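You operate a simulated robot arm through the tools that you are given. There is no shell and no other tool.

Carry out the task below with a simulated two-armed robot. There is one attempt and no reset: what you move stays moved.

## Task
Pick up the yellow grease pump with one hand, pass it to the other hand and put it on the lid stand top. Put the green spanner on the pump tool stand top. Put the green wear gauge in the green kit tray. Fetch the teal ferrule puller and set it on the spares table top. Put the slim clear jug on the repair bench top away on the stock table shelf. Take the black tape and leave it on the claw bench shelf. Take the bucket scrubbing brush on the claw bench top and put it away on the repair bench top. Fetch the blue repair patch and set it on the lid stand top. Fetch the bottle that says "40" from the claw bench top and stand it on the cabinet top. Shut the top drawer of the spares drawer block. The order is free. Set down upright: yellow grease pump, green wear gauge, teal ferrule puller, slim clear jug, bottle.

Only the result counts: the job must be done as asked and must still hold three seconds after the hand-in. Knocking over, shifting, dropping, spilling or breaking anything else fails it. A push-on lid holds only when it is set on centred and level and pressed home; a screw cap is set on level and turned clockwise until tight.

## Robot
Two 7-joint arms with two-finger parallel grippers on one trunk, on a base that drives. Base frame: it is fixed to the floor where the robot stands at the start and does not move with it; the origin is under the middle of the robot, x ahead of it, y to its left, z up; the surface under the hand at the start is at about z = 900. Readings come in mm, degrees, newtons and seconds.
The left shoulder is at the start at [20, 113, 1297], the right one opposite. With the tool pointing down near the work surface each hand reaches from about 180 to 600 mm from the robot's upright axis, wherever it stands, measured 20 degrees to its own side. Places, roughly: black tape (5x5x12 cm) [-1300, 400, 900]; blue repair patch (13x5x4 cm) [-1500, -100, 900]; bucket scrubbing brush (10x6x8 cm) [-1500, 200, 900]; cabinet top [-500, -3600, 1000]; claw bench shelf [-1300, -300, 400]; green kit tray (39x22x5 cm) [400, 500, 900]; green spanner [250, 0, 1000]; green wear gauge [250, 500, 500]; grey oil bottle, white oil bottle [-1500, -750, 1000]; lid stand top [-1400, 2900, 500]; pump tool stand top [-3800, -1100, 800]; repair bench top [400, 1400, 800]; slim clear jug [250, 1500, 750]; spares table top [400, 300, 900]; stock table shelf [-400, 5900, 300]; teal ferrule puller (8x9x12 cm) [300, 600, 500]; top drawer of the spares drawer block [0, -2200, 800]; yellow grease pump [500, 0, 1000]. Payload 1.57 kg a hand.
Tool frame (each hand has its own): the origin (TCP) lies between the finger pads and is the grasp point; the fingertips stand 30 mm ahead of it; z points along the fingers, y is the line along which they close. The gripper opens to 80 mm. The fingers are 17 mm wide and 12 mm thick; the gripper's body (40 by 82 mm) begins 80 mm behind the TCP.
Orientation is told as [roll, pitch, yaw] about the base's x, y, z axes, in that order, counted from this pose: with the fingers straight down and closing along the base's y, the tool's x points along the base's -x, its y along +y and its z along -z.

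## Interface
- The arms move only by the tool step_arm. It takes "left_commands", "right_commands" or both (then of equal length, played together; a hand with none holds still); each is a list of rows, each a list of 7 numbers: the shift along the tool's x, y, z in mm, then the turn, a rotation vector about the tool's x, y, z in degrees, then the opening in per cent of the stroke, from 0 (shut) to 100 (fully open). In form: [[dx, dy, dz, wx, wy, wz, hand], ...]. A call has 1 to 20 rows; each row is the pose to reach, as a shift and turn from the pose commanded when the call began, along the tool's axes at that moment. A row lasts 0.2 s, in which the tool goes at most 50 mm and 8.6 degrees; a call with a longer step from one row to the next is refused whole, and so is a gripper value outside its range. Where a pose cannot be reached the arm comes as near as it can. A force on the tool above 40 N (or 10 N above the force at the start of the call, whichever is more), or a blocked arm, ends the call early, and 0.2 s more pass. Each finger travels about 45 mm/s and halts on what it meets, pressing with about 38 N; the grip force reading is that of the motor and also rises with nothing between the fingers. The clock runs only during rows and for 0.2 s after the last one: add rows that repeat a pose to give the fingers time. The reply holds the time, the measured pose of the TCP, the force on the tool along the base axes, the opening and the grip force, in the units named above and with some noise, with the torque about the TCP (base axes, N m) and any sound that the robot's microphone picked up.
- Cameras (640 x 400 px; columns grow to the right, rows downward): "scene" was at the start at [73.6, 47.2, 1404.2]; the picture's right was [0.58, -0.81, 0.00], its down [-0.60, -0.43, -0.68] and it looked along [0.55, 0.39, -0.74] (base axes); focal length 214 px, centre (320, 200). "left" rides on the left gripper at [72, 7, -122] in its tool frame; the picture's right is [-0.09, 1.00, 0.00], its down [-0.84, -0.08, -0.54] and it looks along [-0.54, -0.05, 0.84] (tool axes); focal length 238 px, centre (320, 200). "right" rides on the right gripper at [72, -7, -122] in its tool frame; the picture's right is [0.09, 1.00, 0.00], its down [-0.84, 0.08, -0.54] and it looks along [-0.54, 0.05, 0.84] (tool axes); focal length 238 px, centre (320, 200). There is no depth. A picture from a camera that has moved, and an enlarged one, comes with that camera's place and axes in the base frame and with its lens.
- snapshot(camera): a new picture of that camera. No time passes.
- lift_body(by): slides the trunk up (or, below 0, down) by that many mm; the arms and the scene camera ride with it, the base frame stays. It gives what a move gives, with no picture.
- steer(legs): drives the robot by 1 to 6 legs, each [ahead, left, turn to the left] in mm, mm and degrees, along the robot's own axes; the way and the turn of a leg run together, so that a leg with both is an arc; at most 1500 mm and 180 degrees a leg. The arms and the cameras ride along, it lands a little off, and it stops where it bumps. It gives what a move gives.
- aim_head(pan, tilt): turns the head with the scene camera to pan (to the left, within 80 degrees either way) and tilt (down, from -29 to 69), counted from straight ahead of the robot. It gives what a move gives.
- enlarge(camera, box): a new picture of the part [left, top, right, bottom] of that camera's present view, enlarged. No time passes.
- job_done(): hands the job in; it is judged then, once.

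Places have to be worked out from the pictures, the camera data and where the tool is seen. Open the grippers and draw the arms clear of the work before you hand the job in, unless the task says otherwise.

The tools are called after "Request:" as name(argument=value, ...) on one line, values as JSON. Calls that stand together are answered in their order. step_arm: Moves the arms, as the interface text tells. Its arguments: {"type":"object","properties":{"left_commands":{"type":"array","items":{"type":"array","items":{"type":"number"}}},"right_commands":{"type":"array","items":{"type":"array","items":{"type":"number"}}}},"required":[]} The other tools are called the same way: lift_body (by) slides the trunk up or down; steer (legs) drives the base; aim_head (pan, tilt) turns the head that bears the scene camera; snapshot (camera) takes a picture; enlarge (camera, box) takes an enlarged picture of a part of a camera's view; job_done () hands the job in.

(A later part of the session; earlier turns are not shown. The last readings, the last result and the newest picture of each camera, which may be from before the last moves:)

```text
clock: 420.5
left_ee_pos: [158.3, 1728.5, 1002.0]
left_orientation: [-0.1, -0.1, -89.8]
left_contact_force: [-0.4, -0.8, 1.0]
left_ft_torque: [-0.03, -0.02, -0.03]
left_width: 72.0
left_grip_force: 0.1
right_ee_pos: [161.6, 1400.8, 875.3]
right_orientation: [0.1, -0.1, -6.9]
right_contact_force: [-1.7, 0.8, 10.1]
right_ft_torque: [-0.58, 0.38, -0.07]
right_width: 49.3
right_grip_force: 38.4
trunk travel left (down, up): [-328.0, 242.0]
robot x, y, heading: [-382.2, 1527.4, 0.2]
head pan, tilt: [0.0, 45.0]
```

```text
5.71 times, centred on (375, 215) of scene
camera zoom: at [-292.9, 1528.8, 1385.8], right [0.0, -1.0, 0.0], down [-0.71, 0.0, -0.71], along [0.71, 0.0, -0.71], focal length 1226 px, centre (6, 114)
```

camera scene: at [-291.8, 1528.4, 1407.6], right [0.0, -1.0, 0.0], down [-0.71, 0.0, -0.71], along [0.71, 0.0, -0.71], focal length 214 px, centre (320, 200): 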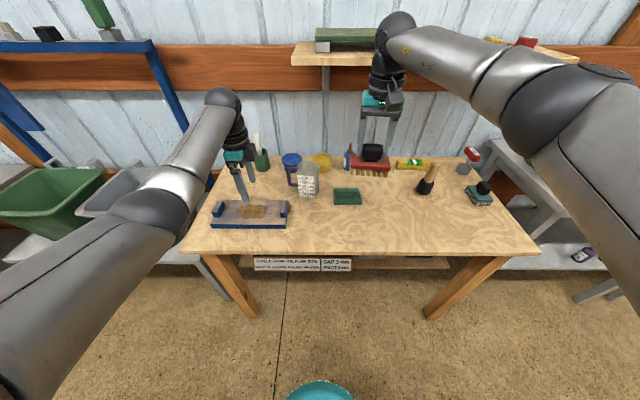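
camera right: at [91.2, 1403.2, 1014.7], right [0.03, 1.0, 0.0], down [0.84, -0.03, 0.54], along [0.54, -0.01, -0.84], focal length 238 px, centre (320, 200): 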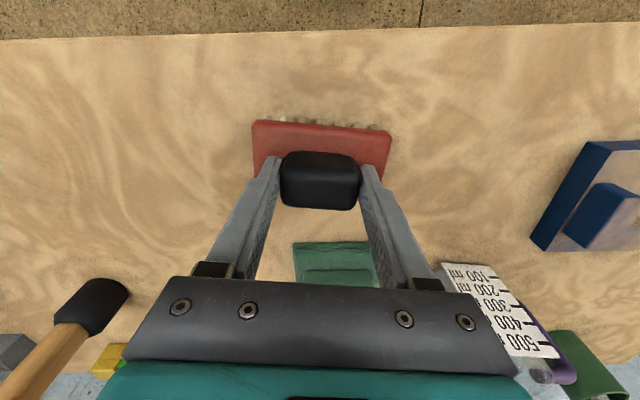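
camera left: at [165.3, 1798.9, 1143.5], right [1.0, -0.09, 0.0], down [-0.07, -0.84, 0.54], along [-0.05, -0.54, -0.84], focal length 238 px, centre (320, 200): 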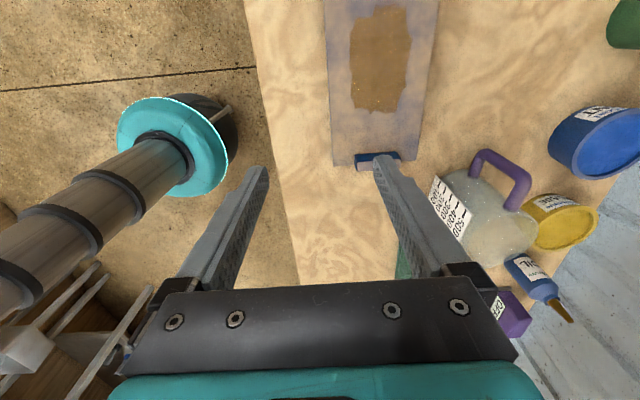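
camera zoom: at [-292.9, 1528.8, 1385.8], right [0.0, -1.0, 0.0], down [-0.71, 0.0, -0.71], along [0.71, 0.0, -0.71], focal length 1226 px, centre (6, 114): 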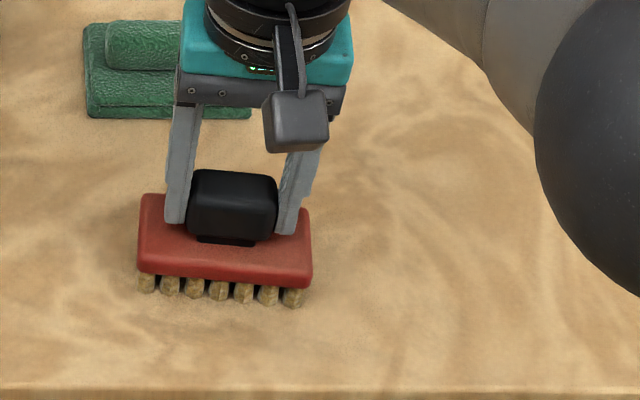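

Contact (+10 N). Release and rise.

Request:
step_arm(right_commands=[[0, 0, 0, 0, 0, 0, 66], [0, 0, 0, 0, 0, 0, 75], [0, 0, 0, 0, 0, 0, 90], [0, 0, 0, 0, 0, 0, 100], [0, 0, -15, 0, 0, 0, 100], [0, 0, -50, 0, 0, 0, 100], [0, 0, -95, 0, 0, 0, 100], [0, 0, -140, 0, 0, 0, 100], [0, 0, -185, 0, 0, 0, 100], [0, 0, -230, 0, 0, 0, 100]])

Request:
snapshot(camera="right")

Request:
enlarge(camera="scene", box=[200, 100, 440, 270])

```text
clock: 422.7
left_ee_pos: [158.1, 1728.1, 1000.0]
left_orientation: [-0.2, 0.0, -89.7]
left_contact_force: [-0.5, 0.4, -0.1]
left_ft_torque: [-0.01, 0.04, 0.0]
left_width: 72.1
left_grip_force: 0.1
right_ee_pos: [161.2, 1400.2, 1100.4]
right_orientation: [0.3, 0.0, -7.0]
right_contact_force: [0.0, 0.6, -0.2]
right_ft_torque: [-0.03, -0.01, 0.01]
right_width: 80.1
right_grip_force: 0.0
trunk travel left (down, up): [-328.0, 242.0]
robot x, y, heading: [-385.3, 1523.8, 0.2]
head pan, tilt: [0.0, 45.0]
```

```text
taken
camera right: at [90.3, 1402.5, 1222.2], right [0.03, 1.0, 0.0], down [0.84, -0.03, 0.54], along [0.54, -0.01, -0.84], focal length 238 px, centre (320, 200)
```

right: 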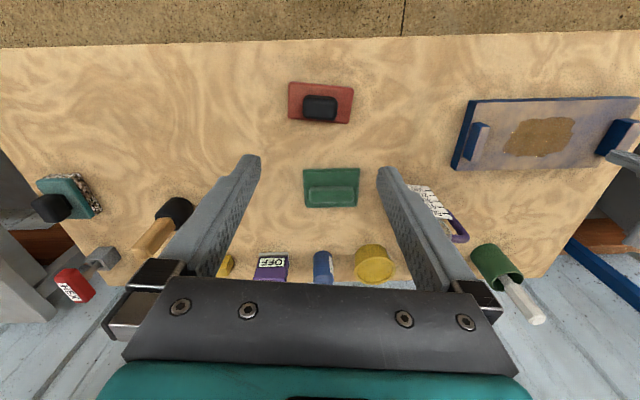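

```text
2.35 times, centred on (320, 185) of scene
camera zoom: at [-292.2, 1528.7, 1385.6], right [0.0, -1.0, 0.0], down [-0.71, 0.0, -0.71], along [0.71, 0.0, -0.71], focal length 505 px, centre (320, 235)
```

zoom: 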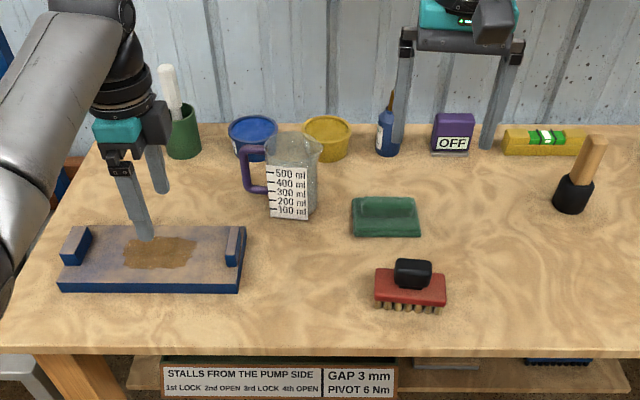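

The brush is placed. Next the jug: I back off, turn the left hand back to a forward-tilted pose (pitch −60°) and look at the jug with the wrist camera.

Request:
steer(legs=[[-250, 0, 0]])

Request:
step_arm(left_commands=[[0, 0, 0, 0, 0, -8.2, 100], [0, 0, 0, 0, 0, -16.4, 100], [0, 0, 0, 0, 0, -24.6, 100], [0, 0, 0, 0, 0, -32.8, 100], [0, 0, 0, 0, 0, -41, 100], [0, 0, 0, 0, 0, -49.2, 100], [0, 0, 0, 0, 0, -57.4, 100], [0, 0, 0, 0, 0, -65.6, 100], [0, 0, 0, 0, 0, -73.8, 100], [0, 0, 0, 0, 0, -82, 100], [0, 0, 0, 0, 0, -90, 100]])

Request:
step_arm(left_commands=[[0, 0, 0, 0, -7.5, 0, 100], [0, 0, 0, 0, -15, 0, 100], [0, 0, 0, 0, -22.5, 0, 100], [0, 0, 0, 0, -30, 0, 100], [0, 0, 0, 0, -37.5, 0, 100], [0, 0, 0, 0, -45, 0, 100], [0, 0, 0, 0, -52.5, 0, 100], [0, 0, 0, 0, -60, 0, 100], [0, 0, 0, 0, -60, 0, 100]])

Request:
snapshot(camera="left")

```text
clock: 424.6
left_ee_pos: [-96.0, 1726.5, 1000.3]
left_orientation: [-0.1, 0.0, -89.8]
left_contact_force: [-1.4, 1.0, 0.6]
left_ft_torque: [0.0, 0.01, -0.02]
left_width: 72.1
left_grip_force: 0.2
right_ee_pos: [-92.4, 1399.7, 1100.0]
right_orientation: [0.2, -0.1, -6.8]
right_contact_force: [0.3, -0.5, 0.0]
right_ft_torque: [0.01, -0.06, -0.01]
right_width: 79.9
right_grip_force: 0.0
trunk travel left (down, up): [-328.0, 242.0]
robot x, y, heading: [-636.6, 1527.4, 0.3]
head pan, tilt: [0.0, 45.0]
```

```text
clock: 427.0
left_ee_pos: [-95.1, 1727.5, 999.9]
left_orientation: [0.0, 0.1, 0.5]
left_contact_force: [1.2, -0.2, 0.9]
left_ft_torque: [0.02, 0.03, -0.01]
left_width: 80.0
left_grip_force: 0.0
right_ee_pos: [-92.7, 1400.1, 1099.4]
right_orientation: [0.2, 0.1, -6.8]
right_contact_force: [0.1, 0.1, 0.1]
right_ft_torque: [-0.02, 0.03, 0.04]
right_width: 79.9
right_grip_force: 0.1
trunk travel left (down, up): [-328.0, 242.0]
robot x, y, heading: [-634.7, 1527.1, 0.4]
head pan, tilt: [0.0, 45.0]
```

```text
clock: 429.0
left_ee_pos: [-94.7, 1726.7, 1001.2]
left_orientation: [0.0, -59.9, 0.4]
left_contact_force: [-1.0, -0.8, 0.5]
left_ft_torque: [-0.02, -0.03, -0.01]
left_width: 80.1
left_grip_force: 0.1
right_ee_pos: [-91.8, 1399.9, 1100.6]
right_orientation: [0.2, 0.1, -6.7]
right_contact_force: [0.3, 0.7, 0.2]
right_ft_torque: [0.0, 0.0, -0.02]
right_width: 80.0
right_grip_force: 0.1
trunk travel left (down, up): [-328.0, 242.0]
robot x, y, heading: [-640.8, 1526.5, 0.3]
head pan, tilt: [0.0, 45.0]
```

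```text
taken
camera left: at [-237.9, 1733.0, 998.8], right [0.04, 1.0, 0.08], down [-0.05, -0.08, 1.0], along [1.0, -0.04, 0.05], focal length 238 px, centre (320, 200)
```

left: 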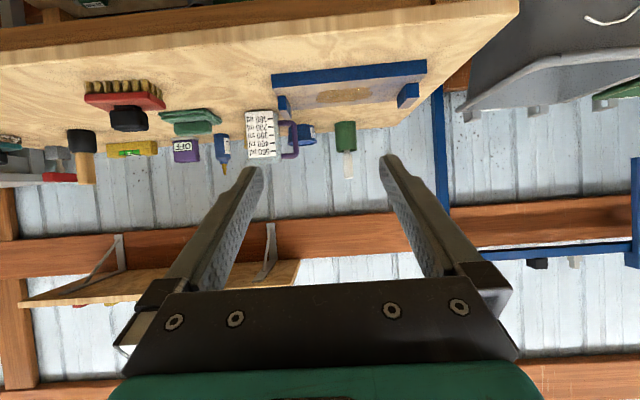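

Request:
steer(legs=[[0, -147, -0.3]])

Request:
step_arm(left_commands=[[30, 0, 17, 0, 0, 0, 100], [60, 0, 34, 0, 0, 0, 100], [90, 0, 52, 0, 0, 0, 100], [113, 0, 65, 0, 0, 0, 100]])

Request:
snapshot(camera="left")

Request:
enlarge(camera="left", box=[260, 110, 400, 200])

```text
clock: 430.3
left_ee_pos: [-94.1, 1579.7, 1000.9]
left_orientation: [0.0, -59.8, 0.0]
left_contact_force: [0.4, 0.0, 0.0]
left_ft_torque: [0.01, -0.01, 0.03]
left_width: 79.9
left_grip_force: 0.0
right_ee_pos: [-92.0, 1250.9, 1100.5]
right_orientation: [0.3, 0.1, -7.1]
right_contact_force: [-0.1, -0.8, -0.1]
right_ft_torque: [0.06, 0.04, -0.01]
right_width: 80.0
right_grip_force: 0.1
trunk travel left (down, up): [-328.0, 242.0]
robot x, y, heading: [-636.3, 1377.9, -0.1]
head pan, tilt: [0.0, 45.0]
```

```text
clock: 431.3
left_ee_pos: [-94.3, 1577.4, 868.9]
left_orientation: [-0.1, -59.7, 0.1]
left_contact_force: [0.3, -0.1, -0.5]
left_ft_torque: [0.02, -0.03, 0.0]
left_width: 80.0
left_grip_force: 0.1
right_ee_pos: [-90.8, 1251.7, 1100.9]
right_orientation: [0.2, 0.0, -7.1]
right_contact_force: [0.2, 0.0, -0.1]
right_ft_torque: [0.01, -0.02, 0.0]
right_width: 80.1
right_grip_force: 0.1
trunk travel left (down, up): [-328.0, 242.0]
robot x, y, heading: [-636.4, 1380.2, 0.3]
head pan, tilt: [0.0, 45.0]
```

```text
taken
camera left: at [-237.3, 1584.0, 868.1], right [0.05, 1.0, 0.08], down [-0.05, -0.08, 1.0], along [1.0, -0.05, 0.04], focal length 238 px, centre (320, 200)
```

left: 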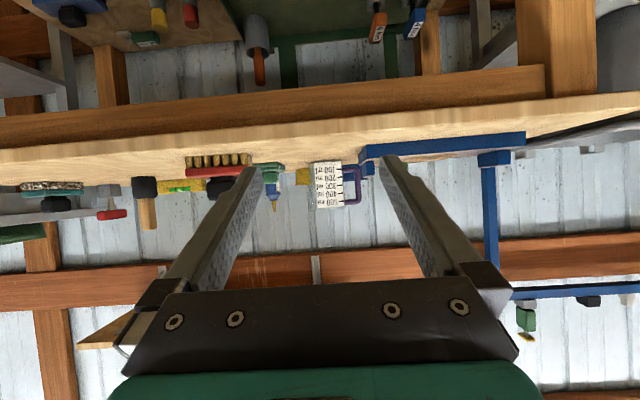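

```text
4.44 times, centred on (330, 155) of left
camera zoom: at [-237.3, 1584.0, 868.1], right [0.05, 1.0, 0.08], down [-0.05, -0.08, 1.0], along [1.0, -0.05, 0.04], focal length 1059 px, centre (276, 400)
```

zoom: 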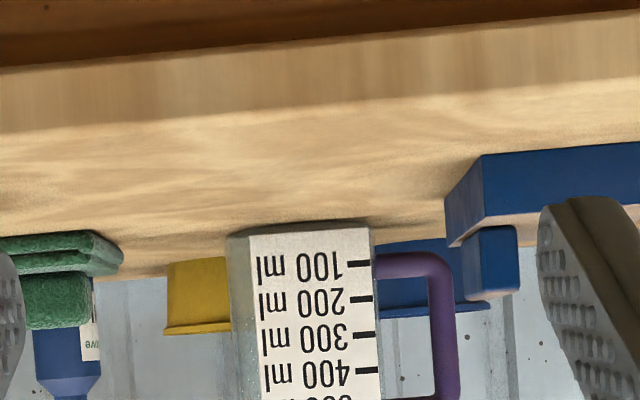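

The jug is a roughly 66 mm square-section jug, front face at x≈330, centre y≈1580, turned about 5.5° clockwise, its purple handle on the +y side. I turn the hand 5.5° to match and drive 320 mm closer.

Request:
step_arm(left_commands=[[0, 0, 0, 2.4, 0, 1.4, 100], [0, 0, 0, 4.76, 0, 2.75, 100], [0, 0, 0, 4.76, 0, 2.75, 100]])

Request:
steer(legs=[[320, 0, 0]])

Request:
snapshot(camera="left")

Request:
snapshot(camera="scene")

```text
clock: 432.1
left_ee_pos: [-94.7, 1578.1, 871.4]
left_orientation: [-0.1, -59.9, -5.5]
left_contact_force: [-1.4, 0.1, -0.3]
left_ft_torque: [0.01, -0.03, 0.0]
left_width: 79.8
left_grip_force: 0.0
right_ee_pos: [-92.5, 1251.3, 1100.6]
right_orientation: [0.2, 0.0, -7.1]
right_contact_force: [-0.3, -0.1, 0.4]
right_ft_torque: [0.01, -0.07, 0.01]
right_width: 79.7
right_grip_force: 0.1
trunk travel left (down, up): [-328.0, 242.0]
robot x, y, heading: [-636.7, 1381.8, 0.1]
head pan, tilt: [0.0, 45.0]
```

```text
clock: 434.3
left_ee_pos: [226.1, 1578.8, 870.1]
left_orientation: [-0.1, -59.7, -5.3]
left_contact_force: [-0.5, 0.7, -0.1]
left_ft_torque: [0.04, 0.02, 0.0]
left_width: 80.2
left_grip_force: 0.1
right_ee_pos: [228.8, 1251.5, 1099.5]
right_orientation: [0.1, 0.0, -7.0]
right_contact_force: [-0.4, 0.5, -0.7]
right_ft_torque: [-0.01, 0.0, 0.0]
right_width: 79.9
right_grip_force: 0.0
trunk travel left (down, up): [-328.0, 242.0]
robot x, y, heading: [-314.6, 1377.9, -0.1]
head pan, tilt: [0.0, 45.0]
```

```text
taken
camera left: at [84.9, 1598.3, 868.5], right [0.14, 0.99, 0.08], down [-0.05, -0.07, 1.0], along [0.99, -0.14, 0.04], focal length 238 px, centre (320, 200)
```

left: 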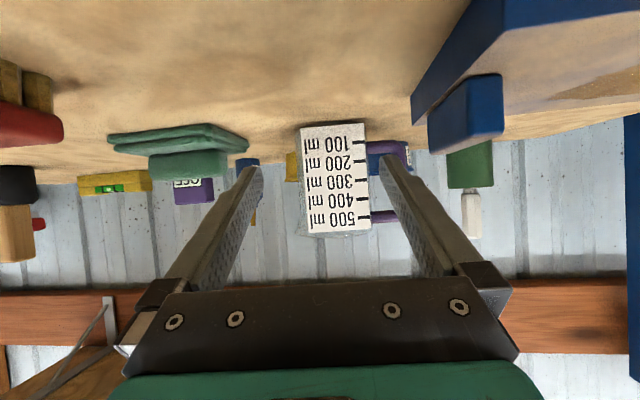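

```text
taken
camera scene: at [-224.6, 1381.3, 1385.5], right [0.0, -1.0, 0.0], down [-0.71, 0.0, -0.71], along [0.71, 0.0, -0.71], focal length 214 px, centre (320, 200)
```

scene: 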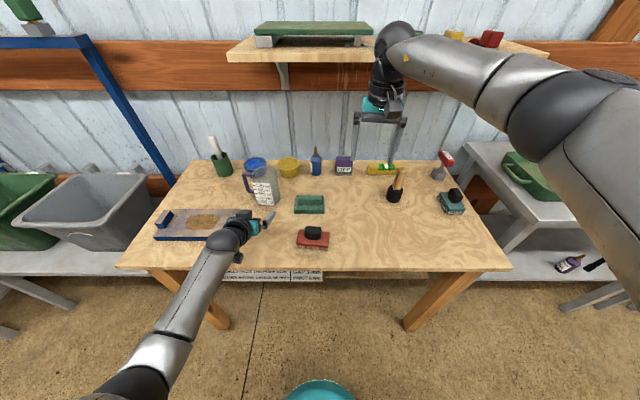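

The jug is 70 mm wide and about 10 mm left of the tool axis. I shift and advance part way, then re-check.

Request:
step_arm(left_commands=[[-5, 5, 10, 0, 0, 0, 100], [-13, 10, 25, 0, 0, 0, 100], [-20, 10, 40, 0, 0, 0, 100]])

Request:
snapshot(camera="left")

Request:
enlarge(camera="scene", box=[200, 140, 360, 260])

```text
clock: 435.1
left_ee_pos: [271.9, 1584.2, 867.3]
left_orientation: [-0.1, -59.7, -5.3]
left_contact_force: [-0.3, 0.7, -1.1]
left_ft_torque: [-0.03, -0.02, -0.01]
left_width: 80.1
left_grip_force: 0.1
right_ee_pos: [227.6, 1251.2, 1099.9]
right_orientation: [0.3, 0.2, -7.1]
right_contact_force: [0.3, 0.4, 0.5]
right_ft_torque: [0.0, 0.02, -0.02]
right_width: 80.1
right_grip_force: 0.1
trunk travel left (down, up): [-328.0, 242.0]
robot x, y, heading: [-312.6, 1380.3, -0.1]
head pan, tilt: [0.0, 45.0]
```

```text
taken
camera left: at [130.2, 1603.9, 865.6], right [0.14, 0.99, 0.08], down [-0.06, -0.07, 1.0], along [0.99, -0.14, 0.04], focal length 238 px, centre (320, 200)
```

left: 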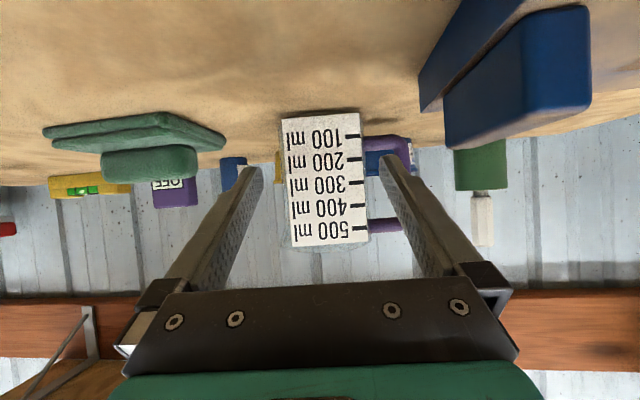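

```text
3.33 times, centred on (280, 200) of scene
camera zoom: at [-225.0, 1381.2, 1385.5], right [0.0, -1.0, 0.0], down [-0.71, 0.0, -0.71], along [0.71, 0.0, -0.71], focal length 715 px, centre (453, 200)
```

zoom: 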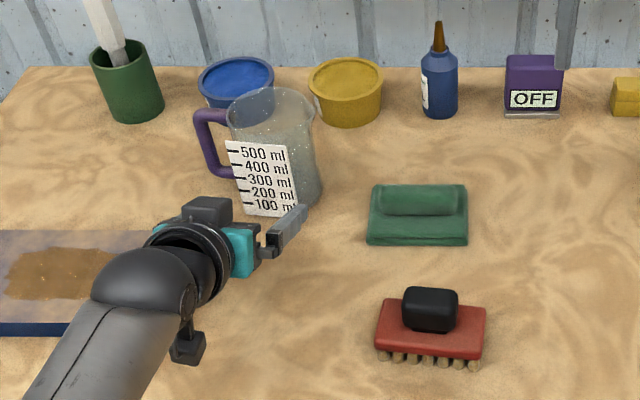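

Request:
enlarge(camera="left", box=[240, 90, 440, 270])

```text
2.22 times, centred on (340, 180) of left
camera zoom: at [130.2, 1603.9, 865.6], right [0.14, 0.99, 0.08], down [-0.06, -0.07, 1.0], along [0.99, -0.14, 0.04], focal length 530 px, centre (276, 244)
```

zoom: 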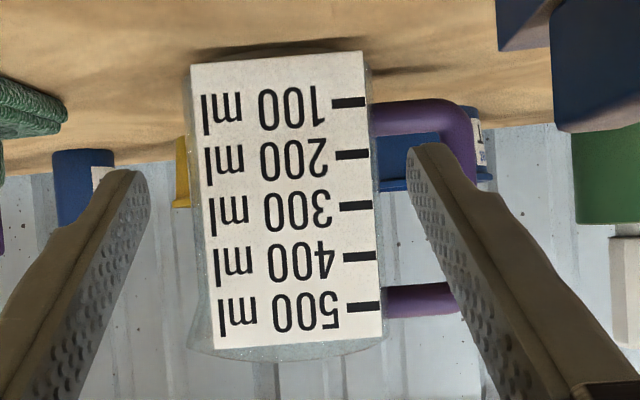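

The jug is round and about 80+ mm wide, too wide for the gripper, so it must be held by its handle bar (at about (370, 1650), z 825–905). Before choosing the tilt, I back off and test how low this arm can go, since the stock shelf is at z≈300.

Request:
step_arm(left_commands=[[20, -10, -40, 0, 0, 0, 100], [20, -10, -60, 0, 0, 0, 100]])

Request:
steer(legs=[[-420, 0, 0]])

Request:
lift_body(by=-328)

Request:
step_arm(left_commands=[[35, 0, 20, 0, 0, 0, 100], [70, 0, 40, 0, 0, 0, 100], [104, 0, 60, 0, 0, 0, 100], [139, 0, 80, 0, 0, 0, 100], [173, 0, 100, 0, 0, 0, 100]])

```text
clock: 435.7
left_ee_pos: [207.6, 1580.8, 879.2]
left_orientation: [-0.1, -59.9, -5.3]
left_contact_force: [-0.2, 0.3, 0.4]
left_ft_torque: [0.03, -0.03, 0.03]
left_width: 80.2
left_grip_force: 0.0
right_ee_pos: [227.8, 1252.2, 1099.5]
right_orientation: [0.2, 0.1, -7.2]
right_contact_force: [1.0, -0.4, -0.1]
right_ft_torque: [0.0, -0.01, -0.02]
right_width: 80.0
right_grip_force: 0.0
trunk travel left (down, up): [-328.0, 242.0]
robot x, y, heading: [-314.4, 1380.4, -0.0]
head pan, tilt: [0.0, 45.0]
```

```text
clock: 438.3
left_ee_pos: [-214.6, 1582.6, 879.8]
left_orientation: [-0.1, -59.9, -5.1]
left_contact_force: [-0.4, 0.1, 0.2]
left_ft_torque: [0.02, -0.01, 0.0]
left_width: 80.1
left_grip_force: 0.2
right_ee_pos: [-195.6, 1252.6, 1099.9]
right_orientation: [0.3, 0.0, -6.9]
right_contact_force: [0.6, -0.5, 0.1]
right_ft_torque: [0.03, 0.02, -0.01]
right_width: 80.3
right_grip_force: 0.1
trunk travel left (down, up): [-328.0, 242.0]
robot x, y, heading: [-738.8, 1375.6, 0.2]
head pan, tilt: [0.0, 45.0]
```

```text
clock: 441.5
left_ee_pos: [-215.3, 1581.1, 552.3]
left_orientation: [-0.1, -59.7, -5.1]
left_contact_force: [0.0, 0.2, 0.3]
left_ft_torque: [-0.01, 0.01, -0.02]
left_width: 80.2
left_grip_force: 0.1
right_ee_pos: [-194.6, 1253.8, 772.2]
right_orientation: [0.2, 0.0, -6.8]
right_contact_force: [-0.1, 0.5, 0.5]
right_ft_torque: [-0.02, -0.04, 0.0]
right_width: 80.0
right_grip_force: 0.2
trunk travel left (down, up): [0.0, 570.0]
robot x, y, heading: [-736.7, 1379.7, 0.3]
head pan, tilt: [0.0, 45.0]
```

```text
clock: 442.7
left_ee_pos: [-213.9, 1580.8, 382.2]
left_orientation: [-0.1, -60.2, -5.2]
left_contact_force: [-0.6, -0.5, 0.6]
left_ft_torque: [0.01, 0.01, -0.06]
left_width: 79.9
left_grip_force: 0.1
left hand out of reach, approached as far as the arm can: row 5
right_ee_pos: [-195.6, 1253.4, 772.5]
right_orientation: [0.3, 0.0, -6.9]
right_contact_force: [0.7, 0.2, 0.9]
right_ft_torque: [-0.03, 0.02, -0.01]
right_width: 79.9
right_grip_force: 0.0
trunk travel left (down, up): [0.0, 570.0]
robot x, y, heading: [-738.7, 1380.0, 0.0]
head pan, tilt: [0.0, 45.0]
```

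At 525 mm reach it gets to z≈382. I test closer in.

Request:
step_arm(left_commands=[[25, 0, -43, 0, 0, 0, 100], [50, 0, -87, 0, 0, 0, 100], [76, 0, -72, 0, 0, 0, 100], [102, 0, -57, 0, 0, 0, 100], [128, 0, -42, 0, 0, 0, 100]])

Request:
snapshot(camera="scene")

```text
refused: row 2 steps farther than a row can; nothing moved
```

```text
taken
camera scene: at [-648.3, 1380.7, 1057.6], right [0.0, -1.0, 0.0], down [-0.71, 0.0, -0.71], along [0.71, 0.0, -0.71], focal length 214 px, centre (320, 200)
```

scene: 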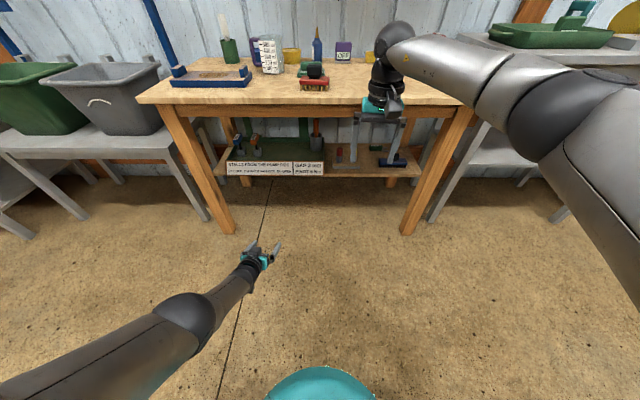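

Request:
step_arm(left_commands=[[20, 0, -35, 0, 0, 0, 100], [40, 0, -70, 0, 0, 0, 100], [50, 0, -87, 0, 0, 0, 100], [76, 0, -72, 0, 0, 0, 100], [102, 0, -57, 0, 0, 0, 100], [128, 0, -42, 0, 0, 0, 100]])

```text
clock: 444.1
left_ee_pos: [-317.7, 1590.2, 328.2]
left_orientation: [-0.2, -59.9, -5.2]
left_contact_force: [0.1, 0.1, 0.6]
left_ft_torque: [0.02, -0.01, 0.0]
left_width: 80.0
left_grip_force: 0.0
left hand out of reach, approached as far as the arm can: row 5, 6
right_ee_pos: [-194.0, 1252.5, 771.6]
right_orientation: [0.4, 0.1, -6.9]
right_contact_force: [0.4, 0.3, 0.7]
right_ft_torque: [-0.01, 0.01, 0.0]
right_width: 80.0
right_grip_force: 0.0
trunk travel left (down, up): [0.0, 570.0]
robot x, y, heading: [-737.0, 1381.3, 0.2]
head pan, tilt: [0.0, 45.0]
```

At 420 mm reach it gets down to z≈328, enough for a shelf near 260–300. I check whether a −45° tilt also works here, as it gives more clearance over the tray on the bench.

Request:
step_arm(left_commands=[[0, 0, 0, 0, 7.5, 0, 100], [0, 0, 0, 0, 15, 0, 100], [10, 0, 10, 0, 15, 0, 100], [10, 0, 10, 0, 15, 0, 100]])

```text
clock: 445.1
left_ee_pos: [-313.4, 1590.4, 314.0]
left_orientation: [-0.1, -44.7, -5.2]
left_contact_force: [0.4, 0.0, -0.2]
left_ft_torque: [-0.03, 0.02, -0.01]
left_width: 79.9
left_grip_force: 0.0
right_ee_pos: [-194.2, 1251.7, 770.9]
right_orientation: [0.2, 0.1, -6.9]
right_contact_force: [0.1, 0.3, 0.1]
right_ft_torque: [-0.02, -0.01, -0.01]
right_width: 80.0
right_grip_force: 0.0
trunk travel left (down, up): [0.0, 570.0]
robot x, y, heading: [-740.4, 1380.4, 0.0]
head pan, tilt: [0.0, 45.0]
```

The −45° tilt reaches even lower, so I will use it. I raise the trunk and bring the hand to the pre-grasp height.

Request:
lift_body(by=328)

Request:
step_arm(left_commands=[[-31, 10, -30, 0, 0, 0, 100], [-63, 19, -60, 0, 0, 0, 100], [-95, 29, -90, 0, 0, 0, 100], [-126, 39, -119, 0, 0, 0, 100], [-158, 48, -149, 0, 0, 0, 80], [-189, 58, -179, 0, 0, 0, 60], [-221, 68, -209, 0, 0, 0, 42], [-221, 68, -209, 0, 0, 0, 42]])

Request:
steer(legs=[[480, 0, 0]])

Request:
snapshot(camera="left")

Request:
snapshot(camera="scene")

```text
clock: 448.3
left_ee_pos: [-313.9, 1589.8, 641.6]
left_orientation: [-0.1, -44.7, -5.1]
left_contact_force: [-0.5, -0.1, 0.0]
left_ft_torque: [0.0, 0.03, 0.0]
left_width: 80.1
left_grip_force: 0.0
right_ee_pos: [-195.9, 1252.7, 1099.2]
right_orientation: [0.3, 0.1, -6.9]
right_contact_force: [-0.4, 0.1, 0.2]
right_ft_torque: [0.03, -0.03, 0.01]
right_width: 80.0
right_grip_force: 0.0
trunk travel left (down, up): [-328.0, 242.0]
robot x, y, heading: [-741.0, 1378.3, 0.1]
head pan, tilt: [0.0, 45.0]
```

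```text
clock: 450.1
left_ee_pos: [-295.8, 1657.5, 946.9]
left_orientation: [-0.2, -44.8, -5.2]
left_contact_force: [-0.8, 1.0, 0.2]
left_ft_torque: [0.01, -0.02, 0.01]
left_width: 33.8
left_grip_force: 0.0
right_ee_pos: [-194.6, 1252.6, 1099.9]
right_orientation: [0.3, 0.0, -6.9]
right_contact_force: [0.1, 0.6, 0.0]
right_ft_torque: [0.0, -0.01, -0.01]
right_width: 79.9
right_grip_force: 0.0
trunk travel left (down, up): [-328.0, 242.0]
robot x, y, heading: [-736.2, 1380.3, 0.1]
head pan, tilt: [0.0, 45.0]
```

```text
clock: 453.0
left_ee_pos: [183.7, 1658.0, 946.3]
left_orientation: [-0.1, -44.9, -5.2]
left_contact_force: [-0.5, -0.2, 0.6]
left_ft_torque: [-0.05, 0.0, 0.0]
left_width: 33.6
left_grip_force: 0.0
right_ee_pos: [286.1, 1253.5, 1099.4]
right_orientation: [0.2, 0.2, -7.0]
right_contact_force: [0.0, 0.2, -0.1]
right_ft_torque: [0.0, -0.01, 0.02]
right_width: 79.8
right_grip_force: 0.1
trunk travel left (down, up): [-328.0, 242.0]
robot x, y, heading: [-259.9, 1384.1, 0.4]
head pan, tilt: [0.0, 45.0]
```

```text
taken
camera left: at [46.7, 1677.3, 980.9], right [0.16, 0.99, 0.06], down [0.2, -0.1, 0.97], along [0.97, -0.14, -0.22], focal length 238 px, centre (320, 200)
```

left: 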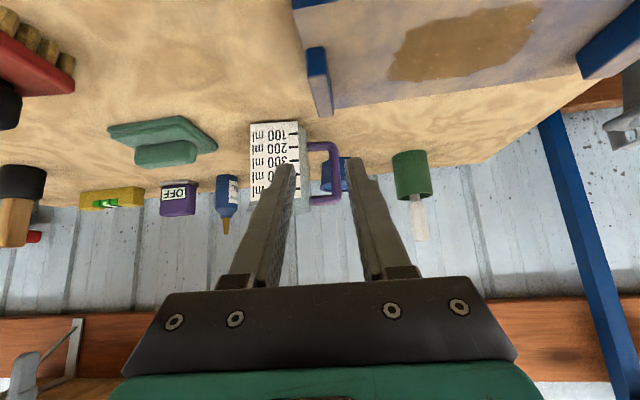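

```text
taken
camera scene: at [-168.1, 1382.2, 1385.5], right [0.0, -1.0, 0.0], down [-0.71, 0.0, -0.71], along [0.71, 0.0, -0.71], focal length 214 px, centre (320, 200)
```

scene: 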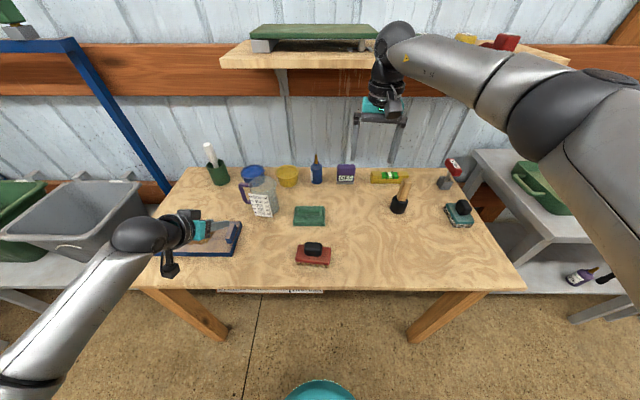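

I pull the right hand back so it stays clear of the wall shelf when I move in, and zoom on the handle.

Request:
step_arm(right_commands=[[45, 0, 0, 0, 0, 0, 100], [90, 0, 0, 0, 0, 0, 100], [135, 0, 0, 0, 0, 0, 100], [180, 0, 0, 0, 0, 0, 100]])

Request:
enlarge(camera="left", box=[240, 100, 400, 220])

Request:
enlarge(camera="scene", box=[150, 120, 350, 270])

```text
clock: 454.0
left_ee_pos: [182.8, 1657.7, 945.7]
left_orientation: [-0.1, -45.0, -5.2]
left_contact_force: [0.6, 0.1, -0.4]
left_ft_torque: [0.0, -0.01, 0.03]
left_width: 33.1
left_grip_force: 0.1
right_ee_pos: [106.1, 1275.1, 1100.2]
right_orientation: [0.3, -0.1, -7.1]
right_contact_force: [-1.3, 0.2, 0.1]
right_ft_torque: [-0.01, -0.03, 0.03]
right_width: 79.9
right_grip_force: 0.0
trunk travel left (down, up): [-328.0, 242.0]
robot x, y, heading: [-256.9, 1380.6, -0.1]
head pan, tilt: [0.0, 45.0]
```

```text
3.33 times, centred on (320, 160) of left
camera zoom: at [46.0, 1677.3, 981.1], right [0.16, 0.99, 0.06], down [0.2, -0.1, 0.97], along [0.97, -0.14, -0.21], focal length 794 px, centre (320, 333)
```

zoom: 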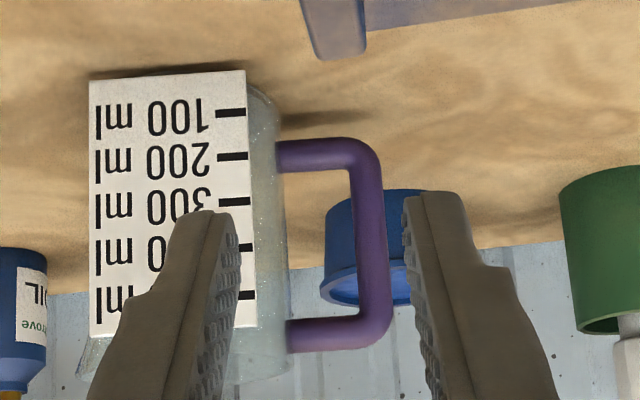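

```text
2.67 times, centred on (250, 195) of scene
camera zoom: at [-169.1, 1382.2, 1385.6], right [0.0, -1.0, 0.0], down [-0.71, 0.0, -0.71], along [0.71, 0.0, -0.71], focal length 572 px, centre (507, 213)
```

zoom: 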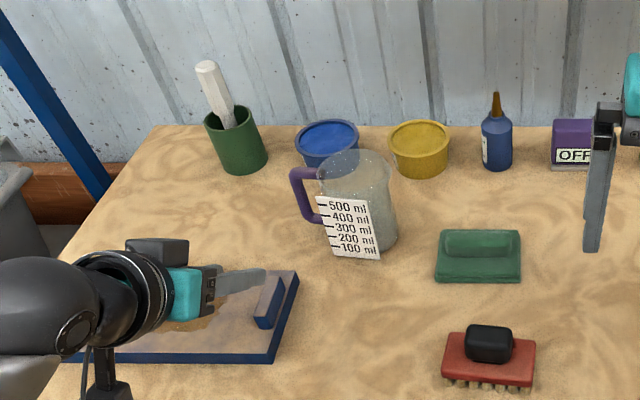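

The handle bar is at about (390, 1652), z 830–910. I drive 125 mm closer at this height and re-measure.

Request:
steer(legs=[[122, 0, 0]])

Request:
snapshot(camera="left")

Request:
enlarge(camera="left", box=[240, 100, 400, 220])

Request:
enlarge(camera="scene", box=[150, 120, 350, 270])

```text
clock: 455.2
left_ee_pos: [305.0, 1659.4, 945.5]
left_orientation: [-0.1, -44.8, -5.2]
left_contact_force: [0.4, 0.6, 0.2]
left_ft_torque: [-0.04, 0.04, 0.01]
left_width: 33.7
left_grip_force: 0.0
right_ee_pos: [228.3, 1275.5, 1098.6]
right_orientation: [0.3, 0.1, -7.0]
right_contact_force: [0.1, 0.0, 0.4]
right_ft_torque: [0.02, 0.05, -0.03]
right_width: 80.0
right_grip_force: 0.0
trunk travel left (down, up): [-328.0, 242.0]
robot x, y, heading: [-136.9, 1378.2, 0.4]
head pan, tilt: [0.0, 45.0]
```

```text
taken
camera left: at [168.6, 1677.8, 980.7], right [0.16, 0.99, 0.06], down [0.2, -0.1, 0.97], along [0.97, -0.14, -0.22], focal length 238 px, centre (320, 200)
```

left: 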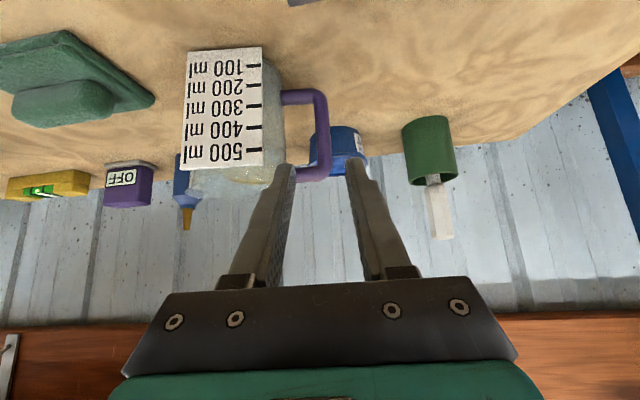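

```text
3.33 times, centred on (320, 160) of left
camera zoom: at [168.6, 1677.8, 980.7], right [0.16, 0.99, 0.06], down [0.2, -0.1, 0.97], along [0.97, -0.14, -0.22], focal length 794 px, centre (320, 333)
```

zoom: 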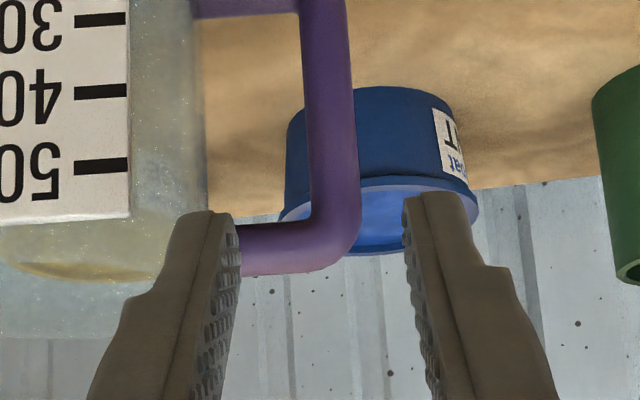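

```text
2.67 times, centred on (250, 195) of scene
camera zoom: at [-45.9, 1382.6, 1385.5], right [0.0, -1.0, 0.0], down [-0.71, 0.0, -0.71], along [0.71, 0.0, -0.71], focal length 572 px, centre (507, 213)
```

zoom: 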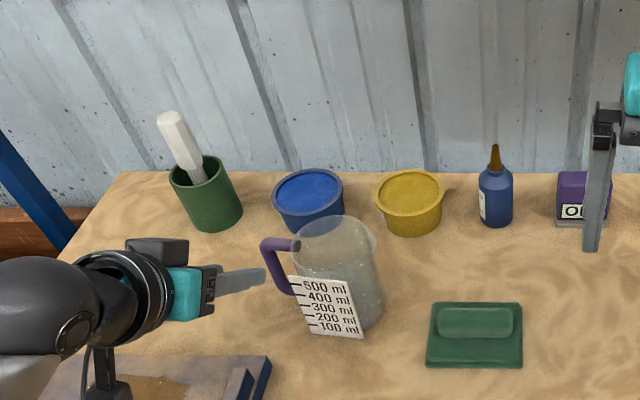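

The bar centre is at (386, 1653, 865); the tool axis points right at it. I advance 70 mm along the axis and check.

Request:
step_arm(left_commands=[[0, 1.5, 25, 0, 0, 0, 42], [0, 1.5, 50, 0, 0, 0, 42], [0, 1.5, 75, 0, 0, 0, 42]])

Request:
snapshot(camera="left")

Request:
enlarge(camera="scene", box=[200, 170, 320, 260])

```text
clock: 456.0
left_ee_pos: [358.0, 1657.1, 891.1]
left_orientation: [0.0, -44.8, -5.3]
left_contact_force: [0.5, 0.5, 0.2]
left_ft_torque: [-0.01, 0.04, -0.01]
left_width: 33.6
left_grip_force: 0.0
right_ee_pos: [229.2, 1275.2, 1100.8]
right_orientation: [0.4, 0.1, -7.0]
right_contact_force: [-0.2, -0.2, 0.0]
right_ft_torque: [-0.01, -0.01, -0.01]
right_width: 80.0
right_grip_force: 0.1
trunk travel left (down, up): [-328.0, 242.0]
robot x, y, heading: [-136.4, 1379.6, 0.4]
head pan, tilt: [0.0, 45.0]
```

```text
taken
camera left: at [221.3, 1674.9, 927.4], right [0.16, 0.99, 0.06], down [0.2, -0.1, 0.97], along [0.97, -0.14, -0.22], focal length 238 px, centre (320, 200)
```

left: 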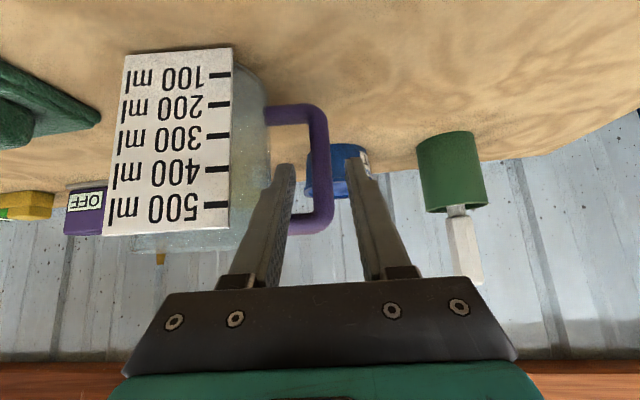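

```text
4.44 times, centred on (260, 215) of scene
camera zoom: at [-46.6, 1382.5, 1385.5], right [0.0, -1.0, 0.0], down [-0.71, 0.0, -0.71], along [0.71, 0.0, -0.71], focal length 953 px, centre (587, 133)
```

zoom: 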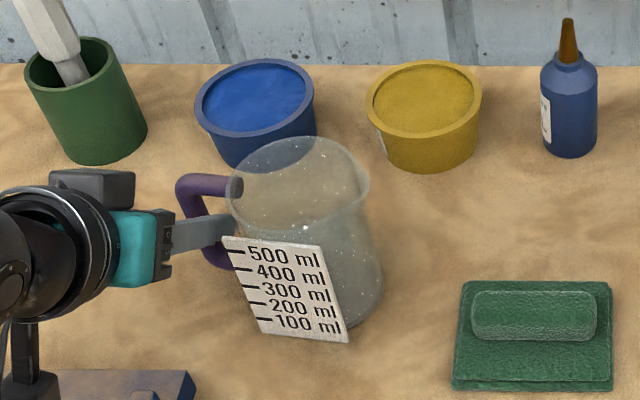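

The inner finger is lined up inside the loop. I advance the last 38 mm and check before closing.

Request:
step_arm(left_commands=[[0, 0, 20, 0, 0, 0, 42], [0, 0, 38, 0, 0, 0, 42]])

Request:
snapshot(camera="left")

Request:
enlarge(camera="scene", box=[200, 170, 320, 260])

```text
clock: 456.6
left_ee_pos: [383.9, 1652.9, 865.6]
left_orientation: [0.1, -45.0, -5.3]
left_contact_force: [-1.0, -0.5, -1.2]
left_ft_torque: [0.01, 0.02, 0.0]
left_width: 33.5
left_grip_force: 0.0
right_ee_pos: [227.4, 1276.3, 1099.5]
right_orientation: [0.3, -0.1, -7.1]
right_contact_force: [0.6, -0.9, 0.7]
right_ft_torque: [-0.01, -0.01, -0.04]
right_width: 80.1
right_grip_force: 0.1
trunk travel left (down, up): [-328.0, 242.0]
robot x, y, heading: [-137.7, 1381.2, 0.1]
head pan, tilt: [0.0, 45.0]
```

```text
taken
camera left: at [247.7, 1672.0, 900.6], right [0.16, 0.99, 0.06], down [0.2, -0.1, 0.97], along [0.97, -0.14, -0.22], focal length 238 px, centre (320, 200)
```

left: 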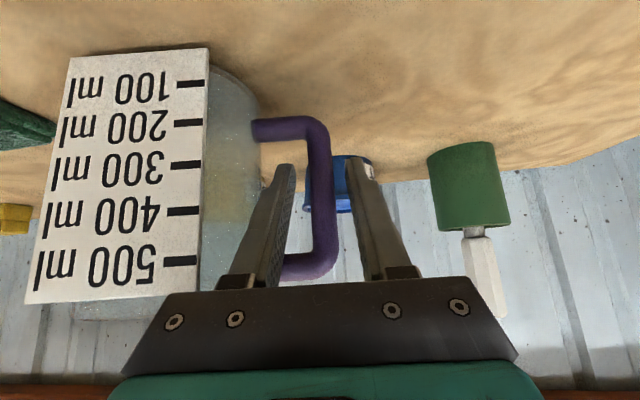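

```text
4.44 times, centred on (260, 215) of scene
camera zoom: at [-46.9, 1382.5, 1385.6], right [0.0, -1.0, 0.0], down [-0.71, 0.0, -0.71], along [0.71, 0.0, -0.71], focal length 953 px, centre (587, 133)
```

zoom: 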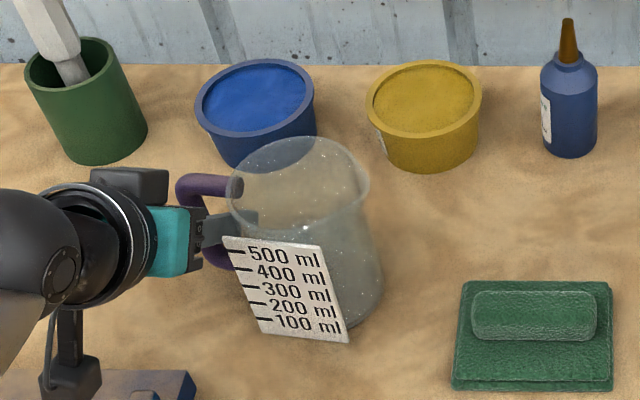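

The bar is between the pads. I close on it.

Request:
step_arm(left_commands=[[0, 0, 0, 0, 0, 0, 30], [0, 0, 0, 0, 0, 0, 15], [0, 0, 0, 0, 0, 0, 0], [0, 0, 0, 0, 0, 0, 0], [0, 0, 0, 0, 0, 0, 0]])

Request:
snapshot(camera="left")

```text
clock: 457.8
left_ee_pos: [384.4, 1653.3, 865.9]
left_orientation: [-0.2, -44.8, -5.2]
left_contact_force: [-0.1, 0.8, 0.1]
left_ft_torque: [0.0, -0.05, 0.0]
left_width: 14.1
left_grip_force: 30.5
right_ee_pos: [227.5, 1275.9, 1099.1]
right_orientation: [0.2, 0.0, -7.0]
right_contact_force: [-0.2, -0.6, 0.0]
right_ft_torque: [-0.01, -0.01, -0.01]
right_width: 79.9
right_grip_force: 0.1
trunk travel left (down, up): [-328.0, 242.0]
robot x, y, heading: [-135.2, 1380.9, 0.2]
head pan, tilt: [0.0, 45.0]
```

```text
taken
camera left: at [247.5, 1672.0, 900.8], right [0.16, 0.99, 0.06], down [0.2, -0.1, 0.97], along [0.97, -0.14, -0.22], focal length 238 px, centre (320, 200)
```

left: 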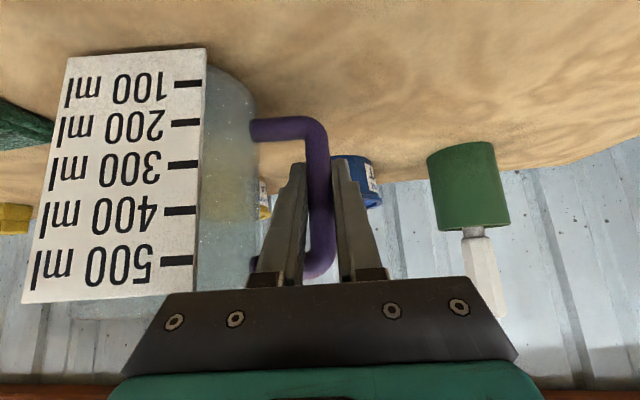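

Gripped. I lift 12 mm gently and check for tilt.

Request:
step_arm(left_commands=[[0, 0, 0, 0, 0, 0, 0], [-2.8, 0, -2.8, 0, 0, 0, 0], [-5.7, 0, -5.7, 0, 0, 0, 0], [-8.5, 0, -8.5, 0, 0, 0, 0], [-8.5, 0, -8.5, 0, 0, 0, 0]])

Request:
snapshot(camera="left")

Request:
enlarge(camera="scene", box=[200, 170, 320, 260])

```text
clock: 459.0
left_ee_pos: [384.6, 1653.6, 878.4]
left_orientation: [-0.1, -44.8, -5.2]
left_contact_force: [0.0, 0.3, -1.5]
left_ft_torque: [0.07, 0.0, 0.0]
left_width: 14.1
left_grip_force: 30.5
right_ee_pos: [228.2, 1276.1, 1101.2]
right_orientation: [0.3, 0.0, -7.1]
right_contact_force: [-0.6, -0.1, -0.3]
right_ft_torque: [0.0, 0.02, 0.01]
right_width: 80.2
right_grip_force: 0.1
trunk travel left (down, up): [-328.0, 242.0]
robot x, y, heading: [-135.1, 1379.8, 0.1]
head pan, tilt: [0.0, 45.0]
```

```text
taken
camera left: at [247.6, 1672.2, 913.0], right [0.16, 0.99, 0.06], down [0.2, -0.1, 0.97], along [0.97, -0.14, -0.22], focal length 238 px, centre (320, 200)
```

left: 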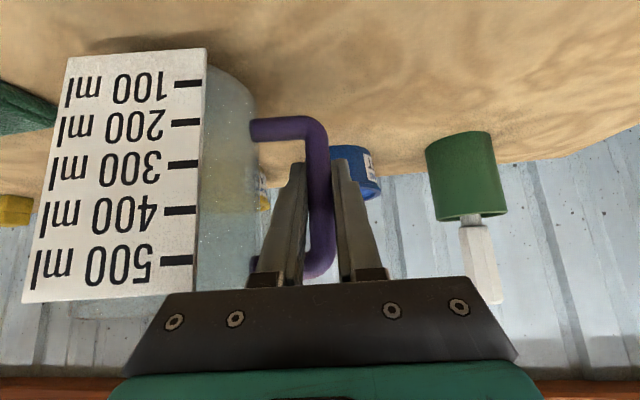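

```text
4.44 times, centred on (260, 215) of scene
camera zoom: at [-46.9, 1382.6, 1385.6], right [0.0, -1.0, 0.0], down [-0.71, 0.0, -0.71], along [0.71, 0.0, -0.71], focal length 953 px, centre (587, 133)
```

zoom: 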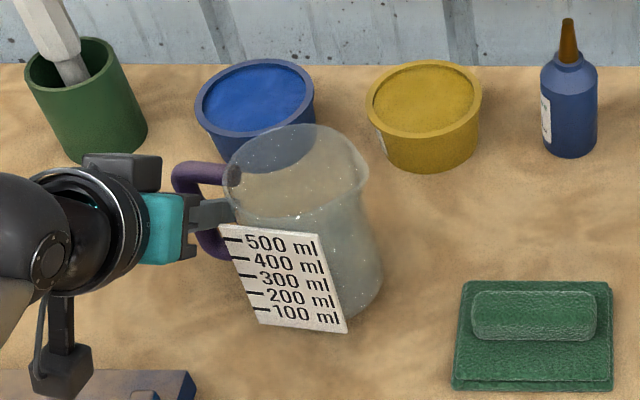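

The jug lifts level (weight ≈1.5 N). I raise it further and back away.

Request:
step_arm(left_commands=[[-16, 0, -16, 0, 0, 0, 0], [-32, 0, -32, 0, 0, 0, 0], [-48, 0, -48, 0, 0, 0, 0], [-70, 0, -70, 0, 0, 0, 0], [-70, 0, -70, 0, 0, 0, 0]])

Request:
steer(legs=[[-470, 0, 0]])

Request:
snapshot(camera="left")

Request:
aim_head(pan=70, tilt=20)

Request:
snapshot(camera="scene")

```text
clock: 460.2
left_ee_pos: [383.3, 1653.3, 977.6]
left_orientation: [-0.1, -44.8, -5.1]
left_contact_force: [-0.1, -0.6, -1.3]
left_ft_torque: [0.07, 0.01, -0.02]
left_width: 14.5
left_grip_force: 30.3
right_ee_pos: [226.8, 1275.7, 1100.1]
right_orientation: [0.2, 0.0, -7.0]
right_contact_force: [0.2, 1.0, 0.0]
right_ft_torque: [0.01, 0.01, -0.02]
right_width: 80.0
right_grip_force: 0.0
trunk travel left (down, up): [-328.0, 242.0]
robot x, y, heading: [-135.7, 1381.6, 0.1]
head pan, tilt: [0.0, 45.0]
```

```text
clock: 463.0
left_ee_pos: [-82.3, 1651.3, 978.4]
left_orientation: [-0.1, -45.0, -5.3]
left_contact_force: [-0.2, 0.1, -1.0]
left_ft_torque: [0.08, 0.01, -0.01]
left_width: 14.1
left_grip_force: 30.4
right_ee_pos: [-238.7, 1275.0, 1100.3]
right_orientation: [0.2, 0.0, -7.0]
right_contact_force: [-0.3, 1.0, -0.5]
right_ft_torque: [0.0, 0.0, -0.01]
right_width: 80.0
right_grip_force: 0.0
trunk travel left (down, up): [-328.0, 242.0]
robot x, y, heading: [-603.2, 1382.3, 0.2]
head pan, tilt: [0.0, 45.0]
```

```text
taken
camera left: at [-218.2, 1670.3, 1012.9], right [0.16, 0.99, 0.06], down [0.2, -0.1, 0.97], along [0.97, -0.14, -0.22], focal length 238 px, centre (320, 200)
```

left: 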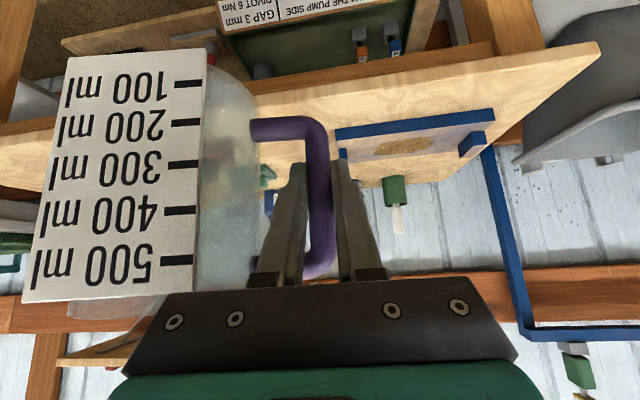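

```text
clock: 464.4
left_ee_pos: [-81.4, 1651.3, 977.2]
left_orientation: [0.0, -44.8, -5.3]
left_contact_force: [0.3, -0.9, -0.6]
left_ft_torque: [0.07, 0.0, -0.01]
left_width: 14.2
left_grip_force: 30.8
right_ee_pos: [-237.7, 1273.2, 1100.0]
right_orientation: [0.2, -0.1, -7.0]
right_contact_force: [-0.4, 0.0, -0.5]
right_ft_torque: [-0.01, -0.01, 0.0]
right_width: 79.9
right_grip_force: 0.0
trunk travel left (down, up): [-328.0, 242.0]
robot x, y, heading: [-602.1, 1381.7, -0.2]
head pan, tilt: [70.0, 20.0]
```

```text
taken
camera scene: at [-562.4, 1468.6, 1424.2], right [0.94, -0.34, 0.0], down [-0.12, -0.32, -0.94], along [0.32, 0.88, -0.34], focal length 214 px, centre (320, 200)
```

scene: 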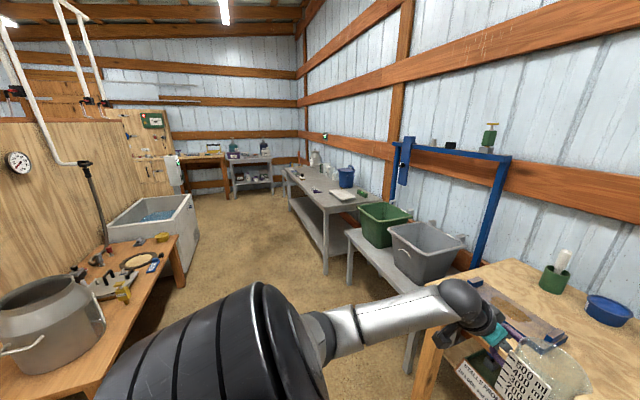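

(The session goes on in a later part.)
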